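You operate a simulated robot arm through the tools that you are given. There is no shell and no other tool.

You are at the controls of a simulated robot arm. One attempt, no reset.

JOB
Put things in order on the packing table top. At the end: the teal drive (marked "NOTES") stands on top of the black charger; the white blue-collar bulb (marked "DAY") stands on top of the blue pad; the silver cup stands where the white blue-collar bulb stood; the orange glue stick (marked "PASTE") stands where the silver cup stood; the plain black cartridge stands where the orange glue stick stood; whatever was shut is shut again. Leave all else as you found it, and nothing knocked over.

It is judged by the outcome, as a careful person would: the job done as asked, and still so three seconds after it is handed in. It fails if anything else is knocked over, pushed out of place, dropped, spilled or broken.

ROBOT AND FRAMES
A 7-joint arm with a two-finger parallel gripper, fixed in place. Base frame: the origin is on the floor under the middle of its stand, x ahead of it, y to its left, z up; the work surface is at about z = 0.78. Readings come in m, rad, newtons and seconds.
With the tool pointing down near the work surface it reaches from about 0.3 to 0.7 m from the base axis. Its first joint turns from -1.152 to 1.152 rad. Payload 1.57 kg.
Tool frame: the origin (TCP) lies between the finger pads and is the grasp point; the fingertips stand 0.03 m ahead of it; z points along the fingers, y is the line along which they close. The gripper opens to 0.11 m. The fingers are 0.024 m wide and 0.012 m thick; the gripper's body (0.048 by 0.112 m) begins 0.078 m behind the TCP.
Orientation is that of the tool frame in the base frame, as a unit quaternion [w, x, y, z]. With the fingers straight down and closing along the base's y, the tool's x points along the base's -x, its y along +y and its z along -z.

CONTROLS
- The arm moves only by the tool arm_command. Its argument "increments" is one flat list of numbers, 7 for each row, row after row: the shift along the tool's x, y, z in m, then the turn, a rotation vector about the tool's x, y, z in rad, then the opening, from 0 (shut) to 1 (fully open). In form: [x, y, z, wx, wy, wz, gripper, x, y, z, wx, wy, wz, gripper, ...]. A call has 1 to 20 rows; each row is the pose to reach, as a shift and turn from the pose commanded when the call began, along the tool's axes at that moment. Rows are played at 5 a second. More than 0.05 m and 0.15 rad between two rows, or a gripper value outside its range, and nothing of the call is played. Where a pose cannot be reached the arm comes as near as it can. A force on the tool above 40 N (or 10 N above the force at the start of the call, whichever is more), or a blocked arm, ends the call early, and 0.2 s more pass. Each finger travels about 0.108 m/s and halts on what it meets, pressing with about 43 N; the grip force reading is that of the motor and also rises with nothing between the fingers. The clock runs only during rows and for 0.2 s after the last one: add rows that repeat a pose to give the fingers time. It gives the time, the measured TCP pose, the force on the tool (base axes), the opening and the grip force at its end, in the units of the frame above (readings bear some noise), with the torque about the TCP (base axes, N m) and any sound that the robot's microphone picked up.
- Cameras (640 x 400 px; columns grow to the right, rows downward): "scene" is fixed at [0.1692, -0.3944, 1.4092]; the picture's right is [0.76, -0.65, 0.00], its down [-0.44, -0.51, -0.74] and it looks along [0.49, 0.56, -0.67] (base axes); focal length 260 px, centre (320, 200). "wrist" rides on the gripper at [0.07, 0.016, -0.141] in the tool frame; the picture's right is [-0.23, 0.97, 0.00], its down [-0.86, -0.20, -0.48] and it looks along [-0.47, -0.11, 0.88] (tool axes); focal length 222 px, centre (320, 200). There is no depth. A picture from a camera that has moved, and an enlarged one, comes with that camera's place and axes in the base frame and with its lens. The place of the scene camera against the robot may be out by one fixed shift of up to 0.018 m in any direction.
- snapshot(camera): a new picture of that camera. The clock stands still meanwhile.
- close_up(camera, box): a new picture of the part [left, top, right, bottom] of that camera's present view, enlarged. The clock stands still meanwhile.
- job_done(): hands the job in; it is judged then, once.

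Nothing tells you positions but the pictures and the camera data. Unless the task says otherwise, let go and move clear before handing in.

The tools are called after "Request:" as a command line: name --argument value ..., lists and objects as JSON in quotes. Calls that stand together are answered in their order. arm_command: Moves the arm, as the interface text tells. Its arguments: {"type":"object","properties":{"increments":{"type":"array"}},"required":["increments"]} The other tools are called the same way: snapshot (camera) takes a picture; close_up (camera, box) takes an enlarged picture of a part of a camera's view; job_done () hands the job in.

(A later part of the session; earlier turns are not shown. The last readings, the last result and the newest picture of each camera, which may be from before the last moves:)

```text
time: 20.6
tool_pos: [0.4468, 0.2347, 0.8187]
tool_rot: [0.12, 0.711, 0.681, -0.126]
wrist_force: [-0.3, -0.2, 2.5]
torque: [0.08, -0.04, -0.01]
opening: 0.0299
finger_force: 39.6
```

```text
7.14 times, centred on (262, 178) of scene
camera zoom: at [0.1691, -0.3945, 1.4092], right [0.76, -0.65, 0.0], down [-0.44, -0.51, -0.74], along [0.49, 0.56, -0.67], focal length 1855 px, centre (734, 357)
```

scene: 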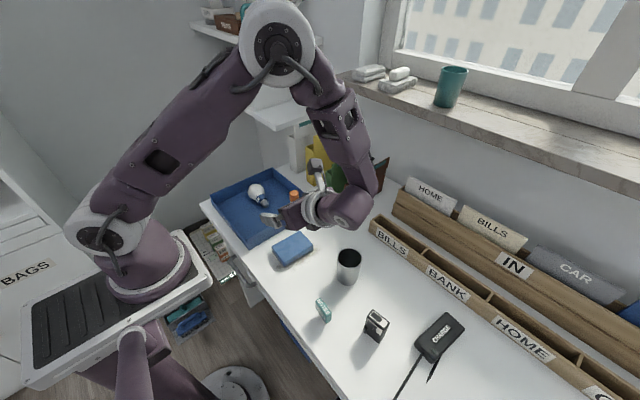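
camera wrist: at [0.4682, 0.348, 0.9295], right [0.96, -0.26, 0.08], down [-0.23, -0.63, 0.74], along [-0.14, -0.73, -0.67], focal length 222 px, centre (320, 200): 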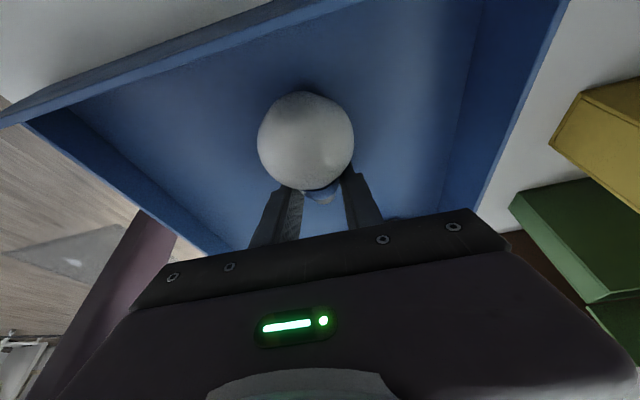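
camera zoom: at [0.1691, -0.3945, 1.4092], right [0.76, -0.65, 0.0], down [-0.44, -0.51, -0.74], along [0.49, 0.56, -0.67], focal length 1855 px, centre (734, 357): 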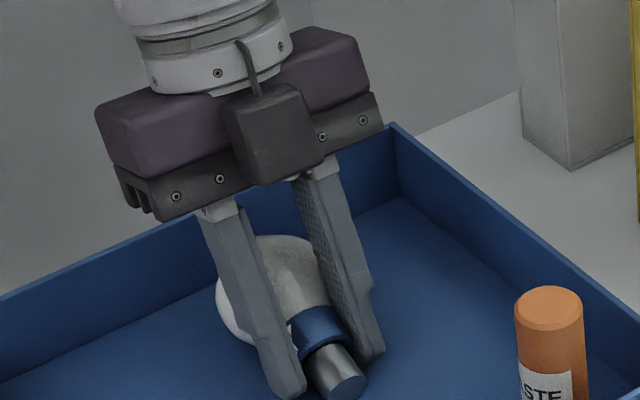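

The fingers stopped at 29.9 mm on the collar with solid force. I'll lift 3 cm straight up and check that it holds.

Request:
arm_command --increments '[-0.0017, 0, -0.0047, 0, 0, 0, 0, -0.0051, 0, -0.0141, 0, 0, 0, 0, -0.0103, 0, -0.0282, 0, 0, 0, 0, -0.0103, 0, -0.0282, 0, 0, 0, 0]'

Request:
snapshot --camera "wrist"

Request:
close_up --camera "scene" --box '[230, 140, 294, 206]'

```text
time: 21.6
tool_pos: [0.4464, 0.2343, 0.8493]
tool_rot: [0.12, 0.712, 0.681, -0.125]
wrist_force: [-0.5, -0.3, -1.0]
torque: [0.0, -0.01, -0.02]
opening: 0.0299
finger_force: 39.4
```

```text
taken
camera wrist: at [0.4667, 0.3477, 0.9593], right [0.96, -0.26, 0.08], down [-0.23, -0.63, 0.74], along [-0.14, -0.73, -0.67], focal length 222 px, centre (320, 200)
```

wrist: 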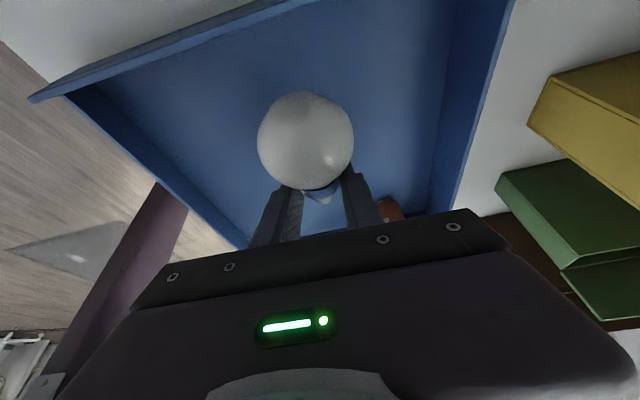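

```text
6.06 times, centred on (262, 173) of scene
camera zoom: at [0.1692, -0.3944, 1.4092], right [0.76, -0.65, 0.0], down [-0.44, -0.51, -0.74], along [0.49, 0.56, -0.67], focal length 1574 px, centre (672, 364)
```

zoom: 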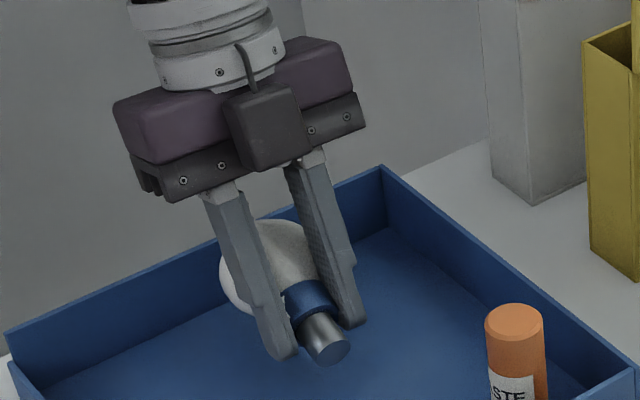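

The bulb is held securely. I'll lift it clear of the tray, then carry it over the pad while rotating 74° so its base points straight down.

Request:
arm_command --increments '[-0.0114, 0, -0.0313, 0, 0, 0, 0, -0.0228, 0, -0.0627, 0, 0, 0, 0, -0.0342, 0, -0.094, 0, 0, 0, 0, -0.0577, -0.0035, -0.0854, 0, 0.1299, 0, 0, -0.0812, -0.0069, -0.0769, 0, 0.2597, 0, 0, -0.1048, -0.0104, -0.0683, 0, 0.3896, 0, 0, -0.1283, -0.0138, -0.0598, 0, 0.5194, 0, 0, -0.1518, -0.0173, -0.0512, 0, 0.6493, 0, 0, -0.1753, -0.0208, -0.0426, 0, 0.7791, 0, 0, -0.1988, -0.0242, -0.0341, 0, 0.909, 0, 0, -0.2224, -0.0277, -0.0255, 0, 1.0388, 0, 0, -0.2459, -0.0311, -0.017, 0, 1.1687, 0, 0, -0.2694, -0.0346, -0.0084, 0, 1.2985, 0, 0, -0.2694, -0.0346, -0.0084, 0, 1.2985, 0, 0]'

Request:
snapshot --camera "wrist"

Request:
close_up --camera "scene" --box '[230, 150, 390, 290]'

```text
time: 24.6
tool_pos: [0.4015, -0.0133, 0.9502]
tool_rot: [-0.316, 0.642, 0.615, 0.331]
wrist_force: [0.2, 0.7, -1.5]
torque: [0.02, -0.03, 0.0]
opening: 0.0299
finger_force: 39.3
```

```text
taken
camera wrist: at [0.4139, -0.0879, 1.0897], right [0.97, -0.17, -0.18], down [-0.24, -0.88, -0.42], along [-0.09, 0.45, -0.89], focal length 222 px, centre (320, 200)
```

wrist: 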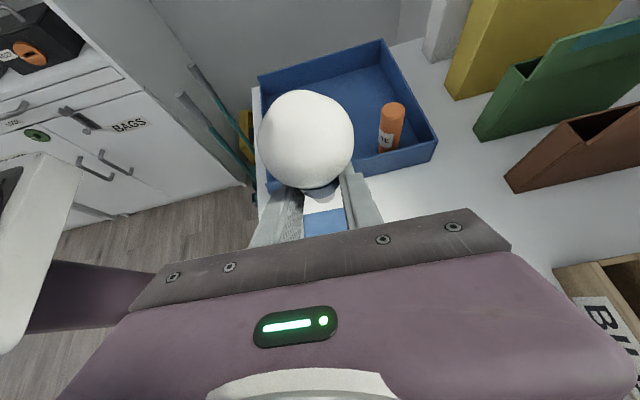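

```text
2.86 times, centred on (310, 220) of scene
camera zoom: at [0.1691, -0.3945, 1.4092], right [0.76, -0.65, 0.0], down [-0.44, -0.51, -0.74], along [0.49, 0.56, -0.67], focal length 742 px, centre (349, 143)
```

zoom: 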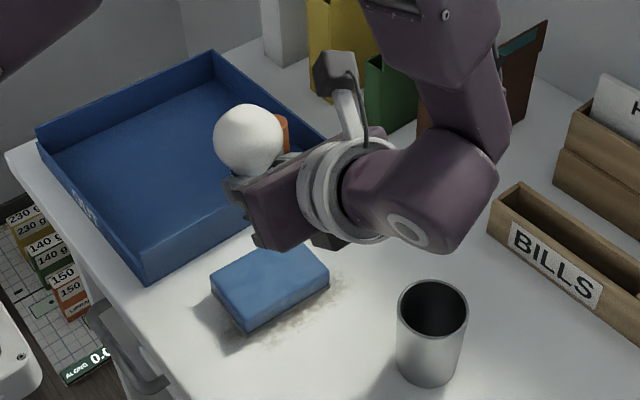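

The bulb is now upright above the pad and still held at 29.9 mm. I'll zoom in to judge its tilt before lowering.

Request:
close_up --camera "scene" --box '[295, 180, 345, 225]'

Request:
close_up --camera "wrist" --box '[240, 80, 400, 240]'

```text
8.89 times, centred on (320, 202) of scene
camera zoom: at [0.1691, -0.3945, 1.4092], right [0.76, -0.65, 0.0], down [-0.44, -0.51, -0.74], along [0.49, 0.56, -0.67], focal length 2309 px, centre (320, 178)
```

zoom: 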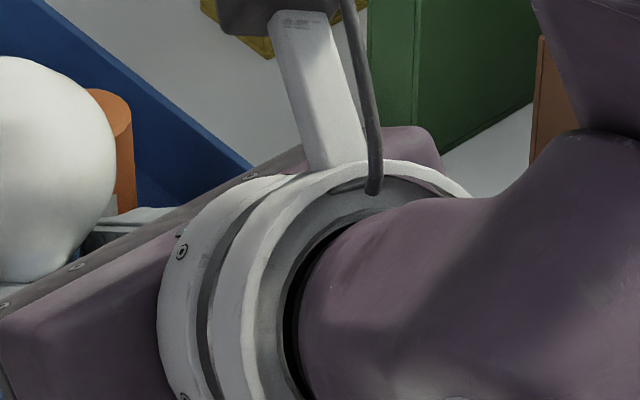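

```text
2.50 times, centred on (320, 160) of wrist
camera zoom: at [0.4139, -0.0879, 1.0897], right [0.97, -0.17, -0.18], down [-0.24, -0.88, -0.42], along [-0.09, 0.45, -0.89], focal length 555 px, centre (320, 300)
```

zoom: 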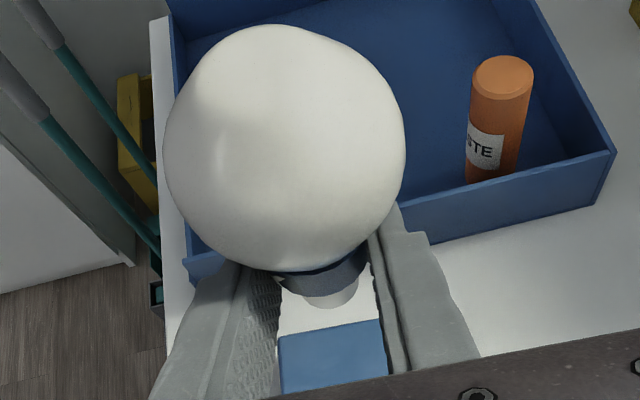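

The bulb looks upright to within about 2°. I'll add a small 0.02 rad correction and lower to about 2 cm above contact with the pad.

Request:
arm_command --increments '[-0.0244, 0, 0.0175, 0, 0.01, 0, 0, -0.0488, 0, 0.0349, 0, 0.02, 0, 0, -0.0732, 0, 0.0524, 0, 0.02, 0, 0, -0.0732, 0, 0.0524, 0, 0.02, 0, 0]'

Request:
close_up --camera "wrist" --box '[240, 80, 400, 240]'

Request:
close_up --camera "scene" --box '[250, 190, 370, 290]'

```text
time: 25.6
tool_pos: [0.4006, -0.0127, 0.8604]
tool_rot: [-0.322, 0.639, 0.612, 0.337]
wrist_force: [-0.1, 0.7, -0.2]
torque: [0.0, -0.01, -0.01]
opening: 0.0297
finger_force: 39.0
```

```text
2.50 times, centred on (320, 160) of wrist
camera zoom: at [0.4133, -0.0896, 0.9985], right [0.97, -0.17, -0.19], down [-0.24, -0.87, -0.43], along [-0.09, 0.46, -0.88], focal length 555 px, centre (320, 300)
```

zoom: 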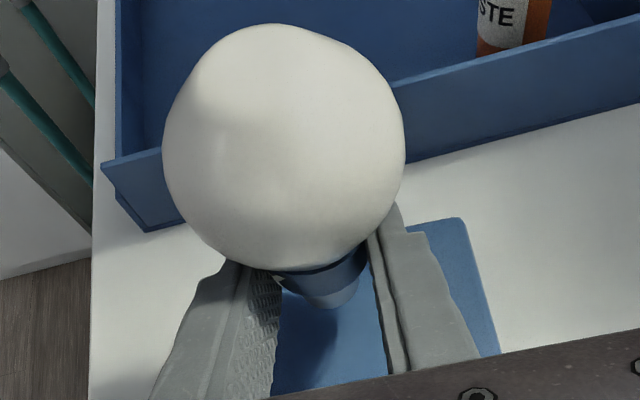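

```text
4.00 times, centred on (310, 240) of scene
camera zoom: at [0.1692, -0.3944, 1.4092], right [0.76, -0.65, 0.0], down [-0.44, -0.51, -0.74], along [0.49, 0.56, -0.67], focal length 1039 px, centre (360, 40)
```

zoom: 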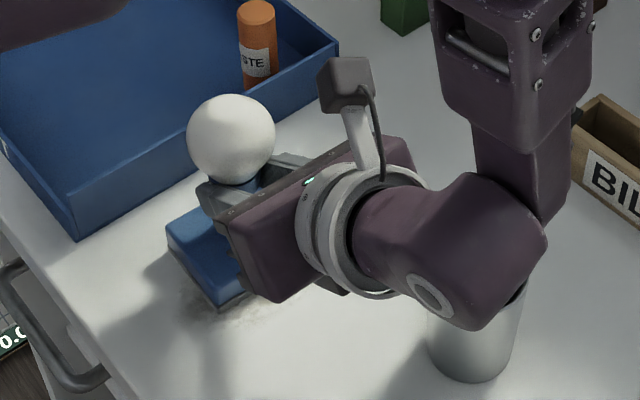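

The bulb hovers over the pad with the wrist clear of the cup. I'll lower in small steps and watch the force for contact.

Request:
arm_command --increments '[-0.0041, 0, 0.0028, 0, 0, 0, 0, -0.0082, 0, 0.0057, 0, 0, 0, 0, -0.0124, 0, 0.0085, 0, 0, 0, 0, -0.0124, 0, 0.0085, 0, 0, 0, 0]'

Request:
close_up --camera "wrist" --box '[270, 160, 370, 230]'

Request:
close_up --camera "scene" --box '[280, 205, 330, 255]'

```text
time: 26.6
tool_pos: [0.4011, -0.0127, 0.8443]
tool_rot: [-0.322, 0.639, 0.612, 0.337]
wrist_force: [0.1, 0.3, 0.2]
torque: [-0.05, -0.01, -0.04]
opening: 0.0295
finger_force: 39.2
```

```text
5.71 times, centred on (320, 195) of wrist
camera zoom: at [0.4128, -0.0904, 0.9828], right [0.97, -0.17, -0.19], down [-0.24, -0.87, -0.43], along [-0.09, 0.46, -0.88], focal length 1269 px, centre (320, 229)
```

zoom: 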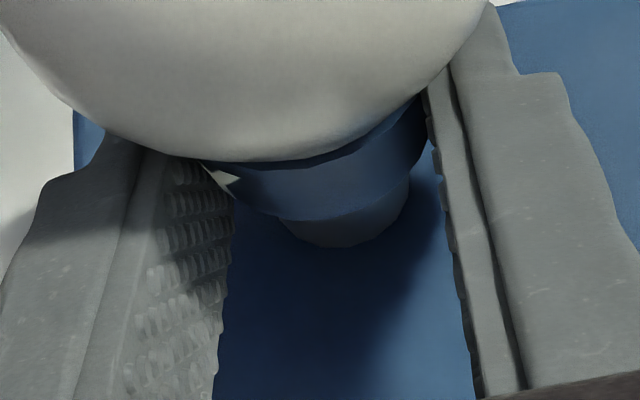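

```text
8.00 times, centred on (305, 230) of scene
camera zoom: at [0.1692, -0.3944, 1.4092], right [0.76, -0.65, 0.0], down [-0.44, -0.51, -0.74], along [0.49, 0.56, -0.67], focal length 2078 px, centre (440, -40)
```

zoom: 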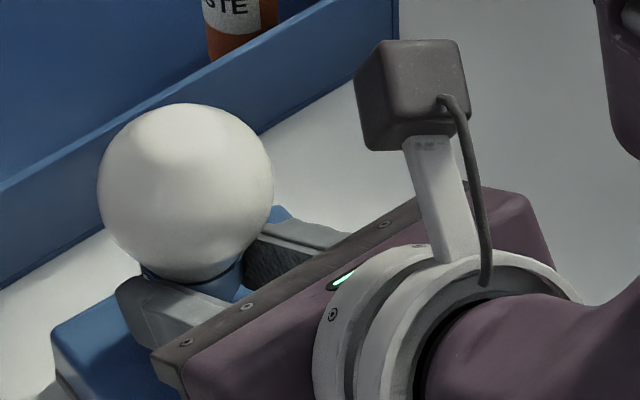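

There's no contact yet. I'll continue down in 1.5 mm steps.

Request:
arm_command --increments '[-0.0012, 0, 0.0008, 0, 0, 0, 0, -0.0025, 0, 0.0017, 0, 0, 0, 0, -0.0037, 0, 0.0025, 0, 0, 0, 0, -0.0037, 0, 0.0025, 0, 0, 0, 0]'

Request:
close_up --camera "wrist" --box '[270, 160, 370, 230]'

```text
time: 27.6
tool_pos: [0.4008, -0.0134, 0.8405]
tool_rot: [-0.325, 0.638, 0.612, 0.338]
wrist_force: [-4.1, -0.7, 18.0]
torque: [0.32, 0.0, 0.05]
opening: 0.0289
finger_force: 38.9
```

```text
5.71 times, centred on (320, 195) of wrist
camera zoom: at [0.4135, -0.091, 0.9786], right [0.97, -0.17, -0.19], down [-0.24, -0.87, -0.44], along [-0.09, 0.47, -0.88], focal length 1269 px, centre (320, 229)
```

zoom: 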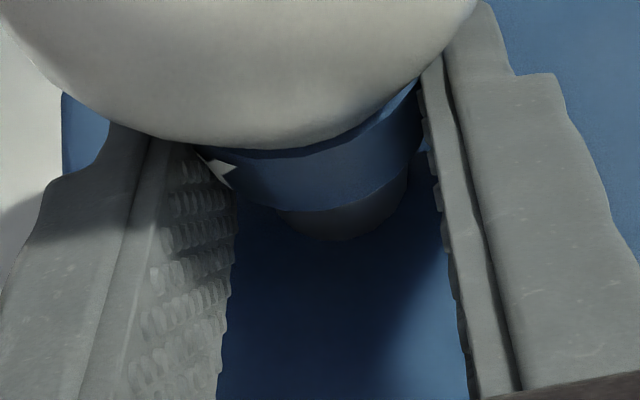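

Contact: 18 N upward with a torque that matches the bulb's base, not the fingertips. I'll ease off by about 2 mm so it rests lightly.

Request:
arm_command --increments '[0.0008, 0, -0.0006, 0, 0, 0, 0, 0.0016, 0, -0.0011, 0, 0, 0, 0, 0.0016, 0, -0.0011, 0, 0, 0, 0]'

Request:
snapshot --camera "wrist"

Request:
close_up --camera "scene" --box '[280, 205, 330, 255]'

```text
time: 28.4
tool_pos: [0.4009, -0.0148, 0.8401]
tool_rot: [-0.321, 0.639, 0.613, 0.335]
wrist_force: [-1.1, 0.1, -0.6]
torque: [-0.01, 0.01, 0.01]
opening: 0.0285
finger_force: 38.7
```

```text
taken
camera wrist: at [0.4136, -0.0914, 0.9795], right [0.97, -0.17, -0.19], down [-0.24, -0.87, -0.43], along [-0.09, 0.46, -0.88], focal length 222 px, centre (320, 200)
```

wrist: 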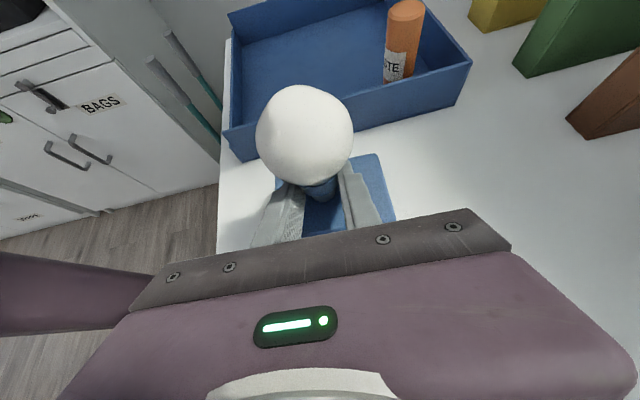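

```text
8.00 times, centred on (305, 230) of scene
camera zoom: at [0.1692, -0.3944, 1.4092], right [0.76, -0.65, 0.0], down [-0.44, -0.51, -0.74], along [0.49, 0.56, -0.67], focal length 2078 px, centre (440, -40)
```

zoom: 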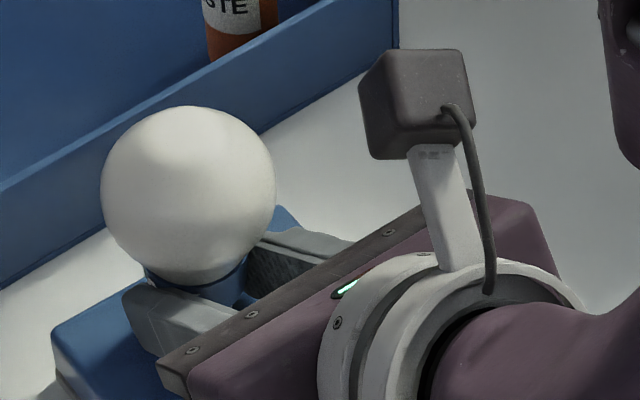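

The load is off now and the bulb appears vertical. I'll check the foot once more before opening.

Request:
close_up --camera "wrist" --box '[250, 80, 370, 230]'

Request:
close_up --camera "wrist" --box '[290, 170, 350, 215]'

```text
2.67 times, centred on (310, 155) of wrist
camera zoom: at [0.4136, -0.0914, 0.9795], right [0.97, -0.17, -0.19], down [-0.24, -0.87, -0.43], along [-0.09, 0.46, -0.88], focal length 592 px, centre (347, 320)
```

zoom: 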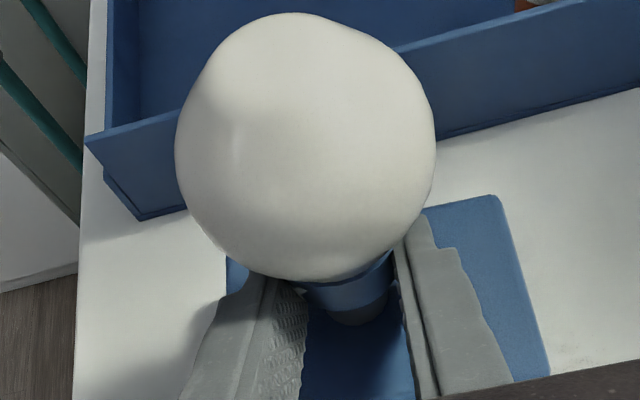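

```text
8.89 times, centred on (320, 192) of wrist
camera zoom: at [0.4136, -0.0914, 0.9795], right [0.97, -0.17, -0.19], down [-0.24, -0.87, -0.43], along [-0.09, 0.46, -0.88], focal length 1974 px, centre (320, 267)
```

zoom: 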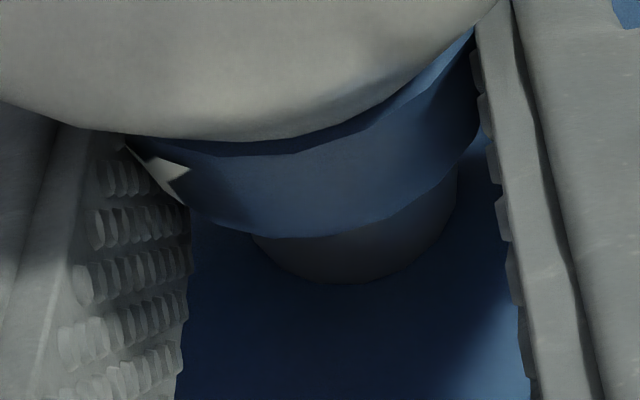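

The foot is at about (0.400, 0.005) and the globe centre is right above it, so the bulb is vertical over the pad's middle. I'll open gradually.

Request:
arm_command --increments '[-0.0008, 0, 0.0006, 0, 0, 0, 0, -0.0008, 0, 0.0006, 0, 0, 0, 0.27, -0.0008, 0, 0.0006, 0, 0, 0, 0.28, -0.0008, 0, 0.0006, 0, 0, 0, 0.3, -0.0008, 0, 0.0006, 0, 0, 0, 0.34, -0.0008, 0, 0.0006, 0, 0, 0, 0.34]'

Request:
snapshot --camera "wrist"

Request:
close_up --camera "scene" --box '[280, 205, 330, 255]'

```text
time: 29.8
tool_pos: [0.4012, -0.0135, 0.839]
tool_rot: [-0.323, 0.639, 0.612, 0.336]
wrist_force: [-0.2, 0.1, 0.1]
torque: [0.03, 0.0, 0.01]
opening: 0.0375
finger_force: 0.0
```

```text
taken
camera wrist: at [0.4136, -0.0907, 0.9788], right [0.97, -0.17, -0.19], down [-0.24, -0.87, -0.43], along [-0.09, 0.46, -0.88], focal length 222 px, centre (320, 200)
```

wrist: 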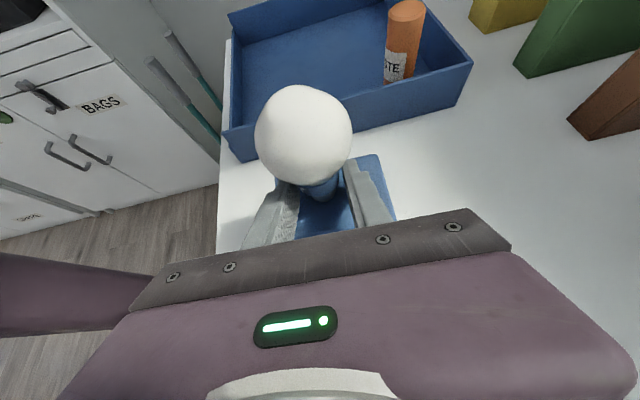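

```text
8.00 times, centred on (305, 230) of scene
camera zoom: at [0.1692, -0.3944, 1.4092], right [0.76, -0.65, 0.0], down [-0.44, -0.51, -0.74], along [0.49, 0.56, -0.67], focal length 2078 px, centre (440, -40)
```

zoom: 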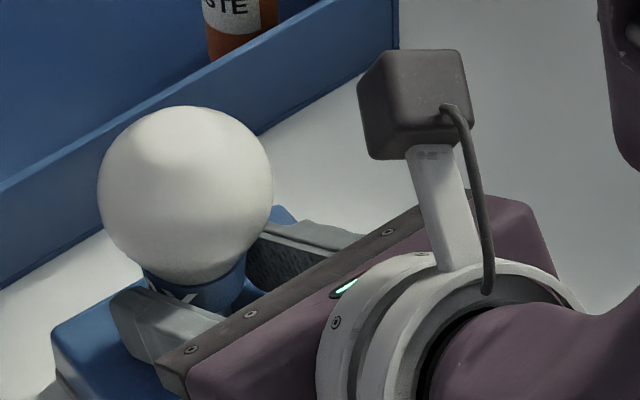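

The bulb stands on its own with the fingers open to 37.5 mm. I'll open fully and back away along the tool axis.

Request:
arm_command --increments '[0, 0, 0, 0, 0, 0, 0.45, 0, 0, 0, 0, 0, 0, 0.6, 0, 0, 0, 0, 0, 0, 0.8, 0, 0, 0, 0, 0, 0, 1, 0, 0, -0.01, 0, 0, 0, 1, 0, 0, -0.03, 0, 0, 0, 1, 0, 0, -0.06, 0, 0, 0, 1, 0, 0, -0.09, 0, 0, 0, 1, 0, 0, -0.12, 0, 0, 0, 1, 0.02, 0, -0.15, 0, 0, 0, 1, 0.04, 0, -0.17, 0, 0, 0, 1]'

Request:
snapshot --camera "wrist"

Request:
snapshot --camera "scene"

```text
time: 32.2
tool_pos: [0.3964, -0.1334, 0.9715]
tool_rot: [-0.322, 0.639, 0.613, 0.335]
wrist_force: [0.0, 0.6, 0.0]
torque: [0.01, 0.01, 0.0]
opening: 0.11
finger_force: 0.1
```

```text
taken
camera wrist: at [0.409, -0.2105, 1.1099], right [0.97, -0.17, -0.19], down [-0.24, -0.87, -0.43], along [-0.09, 0.46, -0.88], focal length 222 px, centre (320, 200)
```

wrist: 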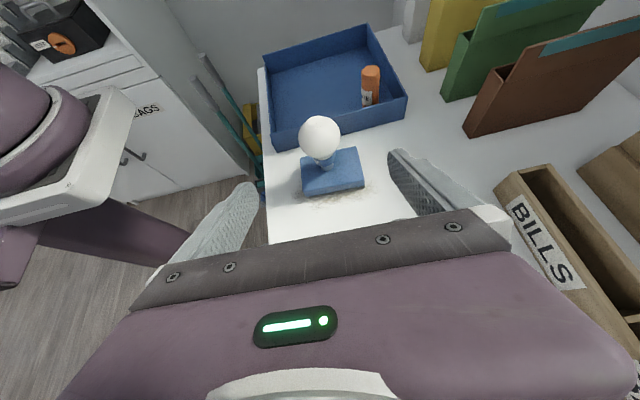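

```text
taken
```

scene: 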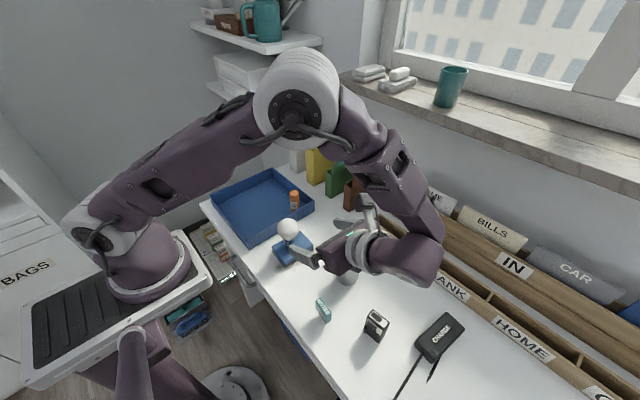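

The bulb is standing on the pad. Now I'll bring the tool back to vertical, keeping the yaw so the fingers close along x, while rising a little, then look at the cup.

Request:
arm_command --increments '[0.0103, 0, -0.0071, 0, 0, 0, 1, 0.0206, 0, -0.0141, 0, 0, 0, 1, 0.0309, 0, -0.0212, 0, -0.1, 0, 1, 0.0412, 0, -0.0283, 0, -0.24, 0, 1, 0.0412, 0, -0.0283, 0, -0.38, 0, 1, 0.0412, 0, -0.0283, 0, -0.52, 0, 1, 0.0412, 0, -0.0283, 0, -0.66, 0, 1, 0.0412, 0, -0.0283, 0, -0.8, 0, 1, 0.0412, 0, -0.0283, 0, -0.9, 0, 1, 0.0412, 0, -0.0283, 0, -0.97, 0, 1, 0.0412, 0, -0.0283, 0, -0.97, 0, 1]'

Request:
snapshot --camera "wrist"

Request:
snapshot --camera "scene"

```text
time: 34.6
tool_pos: [0.3959, -0.1321, 1.0183]
tool_rot: [0.001, 0.722, 0.692, -0.001]
wrist_force: [0.1, -0.3, 0.0]
torque: [-0.06, 0.03, 0.0]
opening: 0.1099
finger_force: 0.0
```

```text
taken
camera wrist: at [0.4158, -0.0617, 1.162], right [0.96, -0.27, 0.0], down [-0.24, -0.84, 0.48], along [-0.13, -0.46, -0.88], focal length 222 px, centre (320, 200)
```

wrist: 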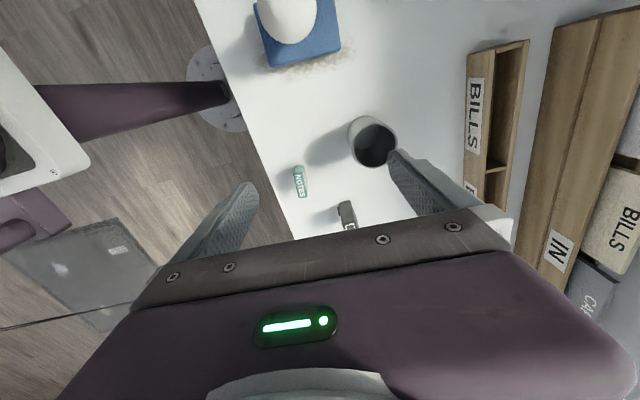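

```text
taken
```

scene: 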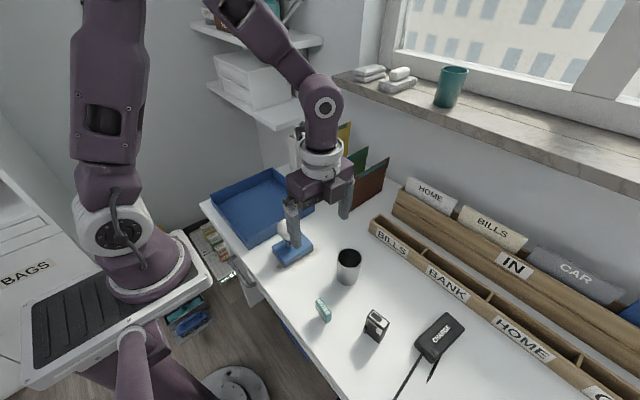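

The arm is vertical again over the drive and cup area. I'll zoom in on the cup, drive and cartridge for positions.

Request:
close_up --camera "wrist" --box '[335, 105, 415, 175]'

Request:
close_up --camera "wrist" --box '[280, 155, 376, 235]'

Request:
close_up --camera "scene" --box '[260, 190, 340, 280]'

```text
5.71 times, centred on (375, 140) of wrist
camera zoom: at [0.4158, -0.0617, 1.162], right [0.96, -0.27, 0.0], down [-0.24, -0.84, 0.48], along [-0.13, -0.46, -0.88], focal length 1269 px, centre (6, 543)
```

zoom: 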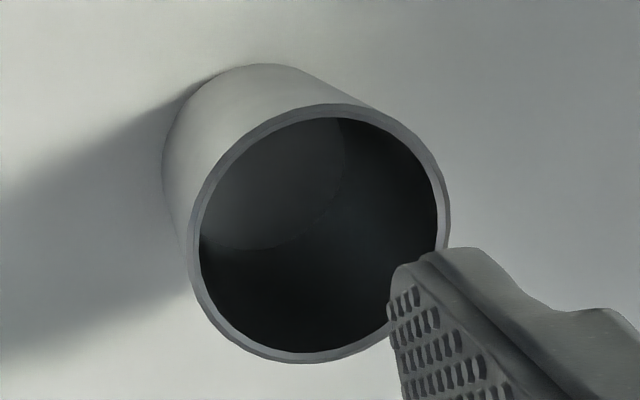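

```text
5.00 times, centred on (328, 195) of wrist
camera zoom: at [0.4158, -0.0617, 1.162], right [0.96, -0.27, 0.0], down [-0.24, -0.84, 0.48], along [-0.13, -0.46, -0.88], focal length 1111 px, centre (280, 225)
```

zoom: 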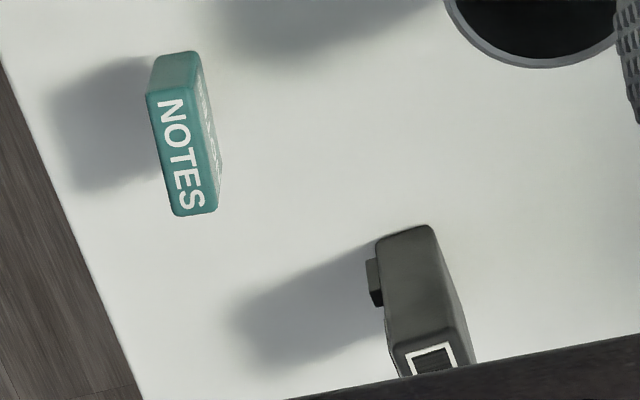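

```text
4.44 times, centred on (300, 235) of scene
camera zoom: at [0.1692, -0.3944, 1.4092], right [0.76, -0.65, 0.0], down [-0.44, -0.51, -0.74], along [0.49, 0.56, -0.67], focal length 1154 px, centre (409, 44)
```

zoom: 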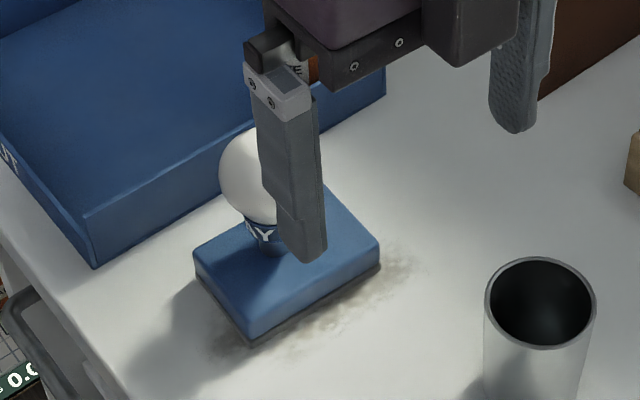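

The cup is at about (0.464, -0.159), empty, about 61 mm wide and 88 mm tall. I'll hover over it and check centring.

Request:
arm_command --increments '[-0.008, 0.023, 0.0, 0, 0, 0, 1, -0.016, 0.046, 0.02, 0, 0, 0, 1, -0.0242, 0.0691, 0.045, 0, 0, 0, 1, -0.0242, 0.0691, 0.07, 0, 0, 0, 1, -0.0242, 0.0691, 0.07, 0, 0, 0, 1]'

Request:
snapshot --camera "wrist"

Request:
close_up --camera "wrist" --box '[270, 100, 370, 190]'

```text
time: 35.8
tool_pos: [0.4638, -0.1605, 0.9494]
tool_rot: [0.0, 0.722, 0.692, -0.001]
wrist_force: [0.4, -0.3, -0.3]
torque: [-0.03, 0.02, 0.02]
opening: 0.11
finger_force: 0.0
```

```text
taken
camera wrist: at [0.4831, -0.0906, 1.0924], right [0.96, -0.27, 0.0], down [-0.24, -0.85, 0.48], along [-0.13, -0.46, -0.88], focal length 222 px, centre (320, 200)
```

wrist: 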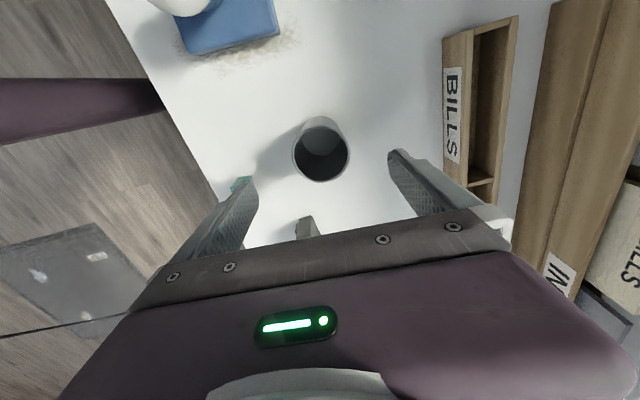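

```text
4.44 times, centred on (320, 145) of wrist
camera zoom: at [0.4831, -0.0906, 1.0924], right [0.96, -0.27, 0.0], down [-0.24, -0.85, 0.48], along [-0.13, -0.46, -0.88], focal length 987 px, centre (320, 444)
```

zoom: 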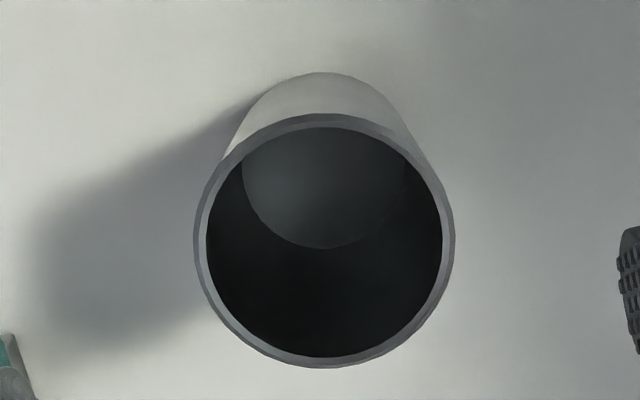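

The cup is centred to within a few millimetres. I'll nudge 3 mm in y and descend around it.

Request:
arm_command --increments '[0.003, 0.001, 0.025, 0, 0, 0, 1, 0.003, 0.001, 0.05, 0, 0, 0, 1, 0.003, 0.001, 0.08, 0, 0, 0, 1, 0.003, 0.001, 0.105, 0, 0, 0, 1, 0.003, 0.001, 0.105, 0, 0, 0, 1]'

Request:
snapshot --camera "wrist"

Request:
close_up --camera "scene" --box '[300, 200, 400, 300]'

```text
time: 37.0
tool_pos: [0.4662, -0.1562, 0.8439]
tool_rot: [0.001, 0.722, 0.692, 0.0]
wrist_force: [-0.4, 0.2, 0.7]
torque: [0.03, -0.02, -0.02]
opening: 0.1104
finger_force: 0.1
```

```text
taken
camera wrist: at [0.4853, -0.0869, 0.9876], right [0.96, -0.27, 0.0], down [-0.24, -0.85, 0.48], along [-0.13, -0.46, -0.88], focal length 222 px, centre (320, 200)
```

wrist: 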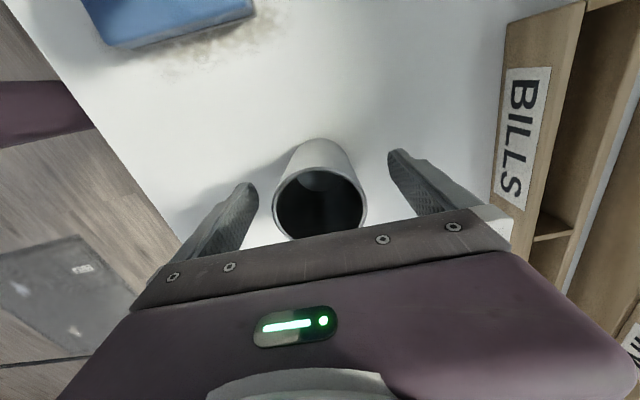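

```text
4.00 times, centred on (350, 250) of scene
camera zoom: at [0.1692, -0.3944, 1.4092], right [0.76, -0.65, 0.0], down [-0.44, -0.51, -0.74], along [0.49, 0.56, -0.67], focal length 1039 px, centre (200, 0)
```

zoom: 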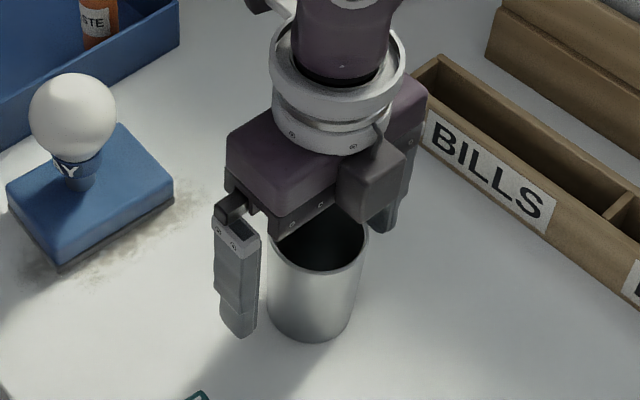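

The cup sits between the fingers. I'll close on it, then lift slightly to verify the grip.

Request:
arm_command --increments '[0, 0, 0, 0, 0, 0, 0.75, 0, 0, 0, 0, 0, 0, 0.6, 0, 0, 0, 0, 0, 0, 0.5, 0, 0, 0, 0, 0, 0, 0.3, 0, 0, 0, 0, 0, 0, 0.2, 0, 0, 0, 0, 0, 0, 0.2, 0, 0, -0.01, 0, 0, 0, 0.2, 0, 0, -0.03, 0, 0, 0, 0.2, 0, 0, -0.03, 0, 0, 0, 0.2]'

Request:
snapshot --camera "wrist"

Request:
close_up --camera "scene" --box '[300, 200, 400, 300]'

```text
time: 39.0
tool_pos: [0.4666, -0.1551, 0.8761]
tool_rot: [0.001, 0.722, 0.692, 0.0]
wrist_force: [-0.6, -0.2, -1.8]
torque: [0.0, -0.01, 0.0]
opening: 0.0608
finger_force: 43.0
```

```text
taken
camera wrist: at [0.4852, -0.0864, 1.0172], right [0.96, -0.27, 0.0], down [-0.24, -0.85, 0.48], along [-0.13, -0.46, -0.88], focal length 222 px, centre (320, 200)
```

wrist: 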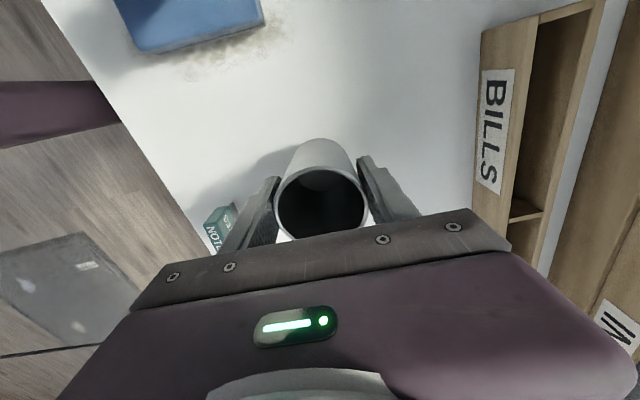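

```text
4.00 times, centred on (350, 250) of scene
camera zoom: at [0.1692, -0.3944, 1.4092], right [0.76, -0.65, 0.0], down [-0.44, -0.51, -0.74], along [0.49, 0.56, -0.67], focal length 1039 px, centre (200, 0)
```

zoom: 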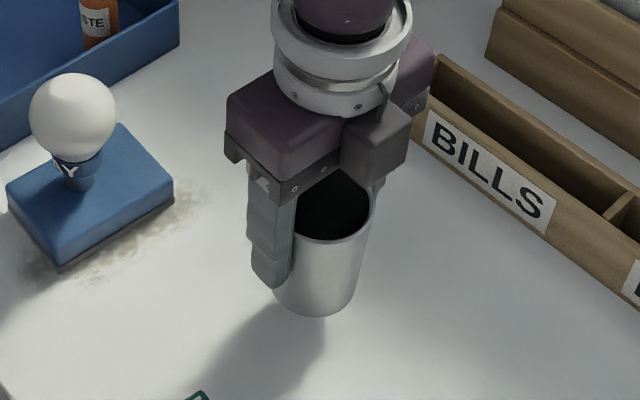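

The cup is held and lifted level. I'll measure its offset from the TCP for accurate placement.

Request:
close_up --camera "wrist" --box '[255, 125, 385, 245]'

```text
3.33 times, centred on (320, 185) of wrist
camera zoom: at [0.4852, -0.0864, 1.0172], right [0.96, -0.27, 0.0], down [-0.24, -0.85, 0.48], along [-0.13, -0.46, -0.88], focal length 740 px, centre (320, 250)
```

zoom: 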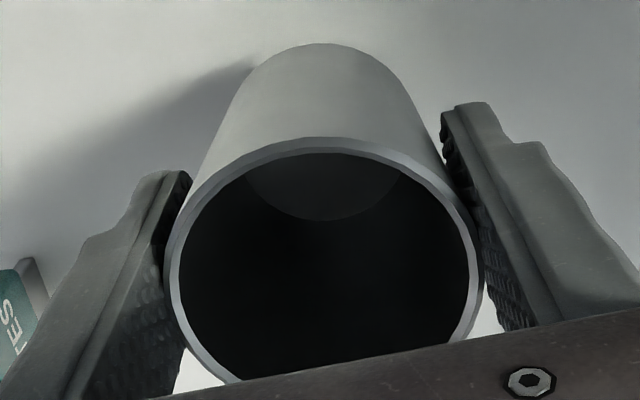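

The cup's centre is within about 2 mm of the TCP. I'll lift well above the bulb's height and carry the cup over to the bulb's old spot at (0.445, 0.260).

Request:
arm_command --increments '[0, 0, -0.035, 0, 0, 0, 0.2, 0, 0, -0.075, 0, 0, 0, 0.2, 0, 0, -0.115, 0, 0, 0, 0.2, 0, 0, -0.145, 0, 0, 0, 0.2, 0.0376, -0.0035, -0.145, 0, 0, 0, 0.2, 0.0751, -0.007, -0.145, 0, 0, 0, 0.2, 0.1127, -0.0105, -0.145, 0, 0, 0, 0.2, 0.1503, -0.014, -0.145, 0, 0, 0, 0.2, 0.1878, -0.0175, -0.145, 0, 0, 0, 0.2, 0.2254, -0.0211, -0.145, 0, 0, 0, 0.2, 0.263, -0.0246, -0.145, 0, 0, 0, 0.2, 0.3005, -0.0281, -0.145, 0, 0, 0, 0.2, 0.3381, -0.0316, -0.145, 0, 0, 0, 0.2, 0.3757, -0.0351, -0.145, 0, 0, 0, 0.2, 0.4132, -0.0386, -0.145, 0, 0, 0, 0.2, 0.4132, -0.0386, -0.145, 0, 0, 0, 0.2]'

Request:
snapshot --camera "wrist"

Request:
snapshot --camera "scene"

```text
time: 42.4
tool_pos: [0.4436, 0.2595, 1.02]
tool_rot: [0.0, 0.722, 0.692, 0.0]
wrist_force: [0.7, 0.3, -0.9]
torque: [-0.01, -0.02, 0.05]
opening: 0.0606
finger_force: 42.7
```

```text
taken
camera wrist: at [0.4624, 0.329, 1.1613], right [0.96, -0.27, 0.0], down [-0.24, -0.85, 0.48], along [-0.13, -0.46, -0.88], focal length 222 px, centre (320, 200)
```

wrist: 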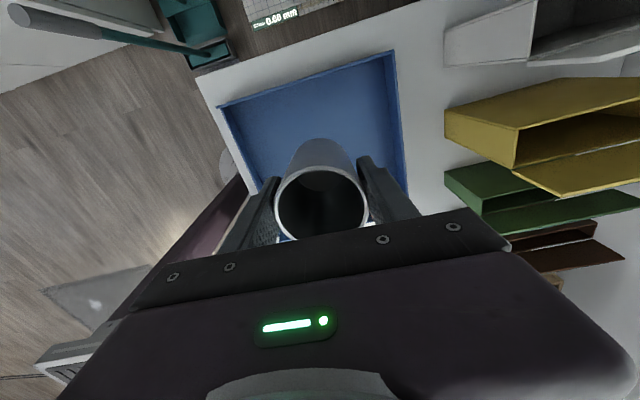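

```text
taken
```

scene: 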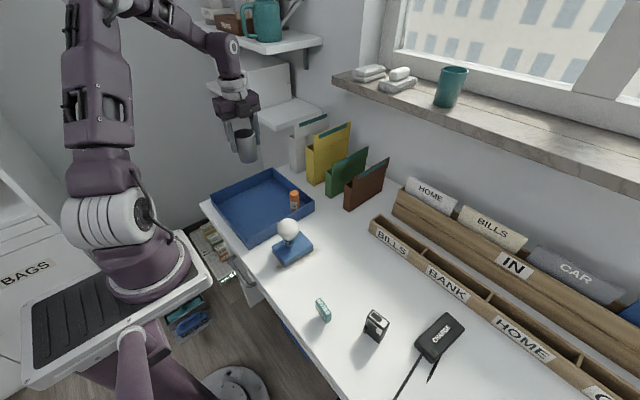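

The cup is over the tray. I noticed a readout near the table edge, so I'll zoom in on it before descending.

Request:
close_up --camera "wrist" --box '[230, 0, 330, 40]'

Request:
close_up --camera "scene" --box '[180, 210, 260, 300]'

```text
6.40 times, centred on (280, 20) of wrist
camera zoom: at [0.4624, 0.329, 1.1613], right [0.96, -0.27, 0.0], down [-0.24, -0.85, 0.48], along [-0.13, -0.46, -0.88], focal length 1422 px, centre (576, 1352)
```

zoom: 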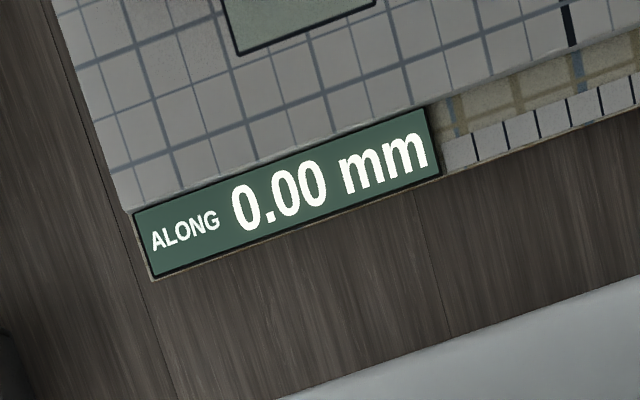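

```text
4.44 times, centred on (220, 255) of scene
camera zoom: at [0.1692, -0.3944, 1.4092], right [0.76, -0.65, 0.0], down [-0.44, -0.51, -0.74], along [0.49, 0.56, -0.67], focal length 1154 px, centre (764, -44)
```

zoom: 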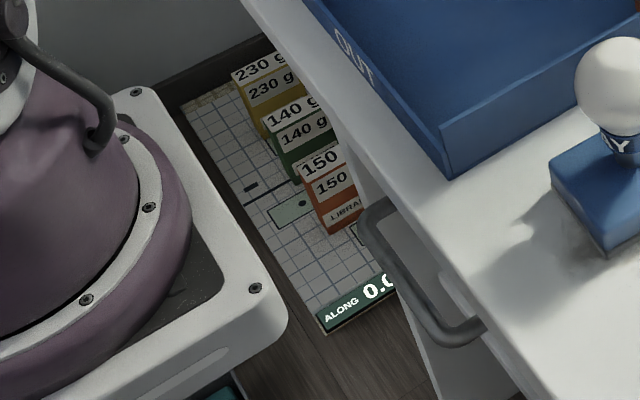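

That readout is just an unrelated instrument still showing 0.00 mm. I'll lower the cup to about 2 cm above the tray floor.

Request:
arm_command --increments '[0, 0, 0.035, 0, 0, 0, 0.2, 0, 0, 0.07, 0, 0, 0, 0.2, 0, 0, 0.105, 0, 0, 0, 0.2, 0, 0, 0.135, 0, 0, 0, 0.2, 0, 0, 0.153, 0, 0, 0, 0.2, 0, 0, 0.153, 0, 0, 0, 0.2]'

Request:
snapshot --camera "wrist"

Request:
close_up --camera "scene" --box '[210, 130, 320, 220]'

```text
time: 43.8
tool_pos: [0.4447, 0.261, 0.8664]
tool_rot: [-0.001, 0.722, 0.692, 0.0]
wrist_force: [0.1, -0.5, -0.9]
torque: [-0.01, 0.0, 0.02]
opening: 0.0606
finger_force: 42.9
```

```text
taken
camera wrist: at [0.4635, 0.3302, 1.0087], right [0.96, -0.27, 0.0], down [-0.24, -0.85, 0.48], along [-0.13, -0.46, -0.88], focal length 222 px, centre (320, 200)
```

wrist: 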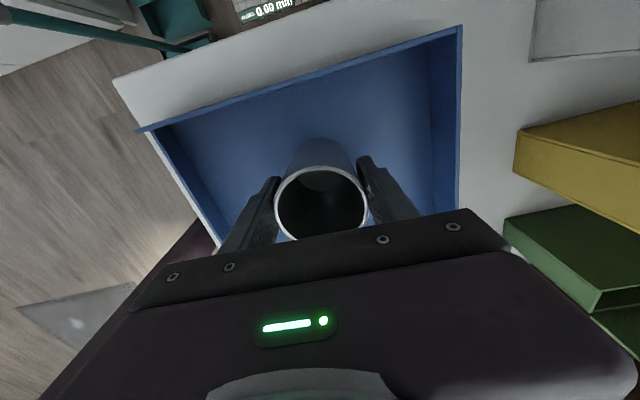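

```text
4.44 times, centred on (265, 175) of scene
camera zoom: at [0.1692, -0.3944, 1.4092], right [0.76, -0.65, 0.0], down [-0.44, -0.51, -0.74], along [0.49, 0.56, -0.67], focal length 1154 px, centre (564, 311)
```

zoom: 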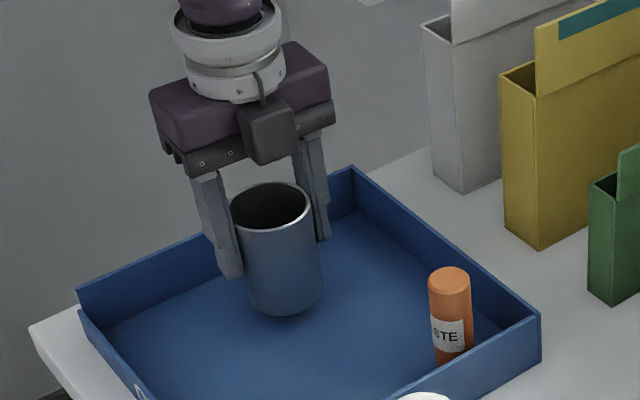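

The cup bottom will land on the old bulb base pixel to within about a millimetre or two. I'll lower slowly until contact.

Request:
arm_command --increments '[0, 0, 0.005, 0, 0, 0, 0.2, 0, 0, 0.01, 0, 0, 0, 0.2, 0, 0, 0.0125, 0, 0, 0, 0.2, 0, 0, 0.015, 0, 0, 0, 0.2, 0, 0, 0.015, 0, 0, 0, 0.2]'

```text
time: 45.0
tool_pos: [0.444, 0.2584, 0.8516]
tool_rot: [0.0, 0.722, 0.692, 0.0]
wrist_force: [-0.4, 0.2, -1.5]
torque: [0.02, 0.01, -0.01]
opening: 0.0606
finger_force: 42.6
```

There's no contact yet at 0.852. I'll continue in 1 mm steps.

Request:
arm_command --increments '[0, 0, 0.001, 0, 0, 0, 0.2, 0, 0, 0.002, 0, 0, 0, 0.2, 0, 0, 0.003, 0, 0, 0, 0.2, 0, 0, 0.003, 0, 0, 0, 0.2]'

Request:
close_up --camera "scene" --box '[235, 165, 290, 210]'

```text
time: 46.0
tool_pos: [0.4442, 0.259, 0.8492]
tool_rot: [0.0, 0.722, 0.692, 0.001]
wrist_force: [-1.1, 0.8, 15.2]
torque: [-0.1, 0.03, -0.03]
opening: 0.0608
finger_force: 42.9
```

```text
8.89 times, centred on (262, 188) of scene
camera zoom: at [0.1689, -0.3945, 1.4092], right [0.76, -0.65, 0.0], down [-0.44, -0.51, -0.74], along [0.49, 0.56, -0.67], focal length 2309 px, centre (831, 311)
```

zoom: 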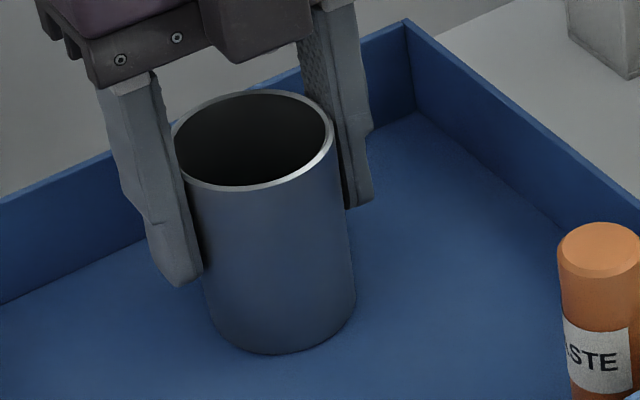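

The cup touches the tray floor. I'll ease up 1 mm and open gradually.

Request:
arm_command --increments '[0, 0, -0.001, 0, 0, 0, 0.2, 0, 0, -0.001, 0, 0, 0, 0.55, 0, 0, -0.001, 0, 0, 0, 0.57, 0, 0, -0.001, 0, 0, 0, 0.6, 0, 0, -0.001, 0, 0, 0, 0.7, 0, 0, -0.001, 0, 0, 0, 0.8, 0, 0, -0.001, 0, 0, 0, 0.8]'

Request:
snapshot --camera "wrist"

```text
time: 47.6
tool_pos: [0.4449, 0.2587, 0.8508]
tool_rot: [0.0, 0.723, 0.691, 0.0]
wrist_force: [0.2, -0.6, -0.2]
torque: [0.01, -0.02, 0.03]
opening: 0.088
finger_force: 0.2
```

```text
taken
camera wrist: at [0.4641, 0.3283, 0.9922], right [0.96, -0.27, 0.0], down [-0.24, -0.85, 0.48], along [-0.13, -0.46, -0.88], focal length 222 px, centre (320, 200)
```

wrist: 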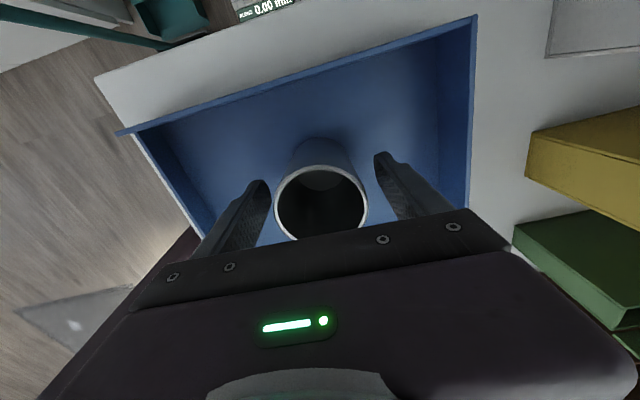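

The cup is placed. I'll rise straight up and move above the glue stick near (0.51, 0.12).

Request:
arm_command --increments '[0, 0, -0.03, 0, 0, 0, 0.8, 0, 0, -0.065, 0, 0, 0, 0.8, 0, 0, -0.1, 0, 0, 0, 0.8, 0, 0, -0.14, 0, 0, 0, 0.8, -0.034, 0.018, -0.14, 0, 0, 0, 0.7, -0.068, 0.036, -0.14, 0, 0, 0, 0.6, -0.102, 0.054, -0.14, 0, 0, 0, 0.6, -0.1355, 0.0715, -0.14, 0, 0, 0, 0.6, -0.1355, 0.0715, -0.14, 0, 0, 0, 0.6]'

Request:
snapshot --camera "wrist"

Request:
close_up --camera "scene" --box '[200, 130, 330, 230]'

Request:
close_up --camera "wrist" --box '[270, 80, 370, 180]'

```text
time: 49.6
tool_pos: [0.5108, 0.1197, 0.9904]
tool_rot: [-0.001, 0.722, 0.692, 0.0]
wrist_force: [0.4, -0.1, 0.4]
torque: [0.01, 0.01, -0.05]
opening: 0.0658
finger_force: 0.0
```

```text
taken
camera wrist: at [0.5301, 0.1889, 1.1322], right [0.96, -0.27, 0.0], down [-0.24, -0.85, 0.48], along [-0.13, -0.46, -0.88], focal length 222 px, centre (320, 200)
```

wrist: 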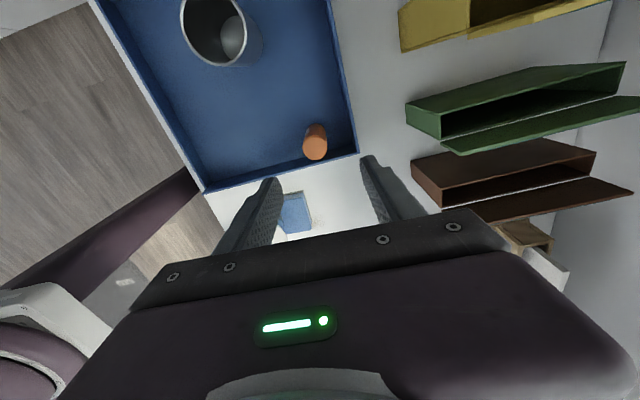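

```text
4.00 times, centred on (265, 180) of scene
camera zoom: at [0.1691, -0.3945, 1.4092], right [0.76, -0.65, 0.0], down [-0.44, -0.51, -0.74], along [0.49, 0.56, -0.67], focal length 1039 px, centre (540, 280)
```

zoom: 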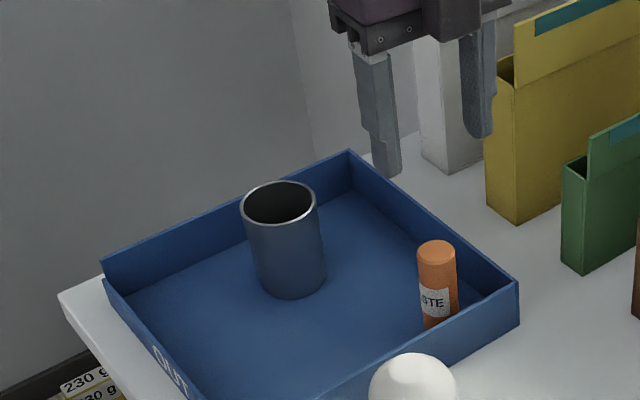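

```text
4.00 times, centred on (320, 130) of wrist
camera zoom: at [0.5301, 0.1889, 1.1322], right [0.96, -0.27, 0.0], down [-0.24, -0.85, 0.48], along [-0.13, -0.46, -0.88], focal length 888 px, centre (320, 480)
```

zoom: 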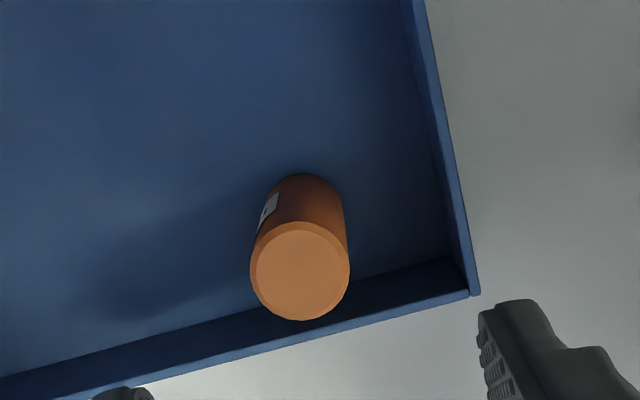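

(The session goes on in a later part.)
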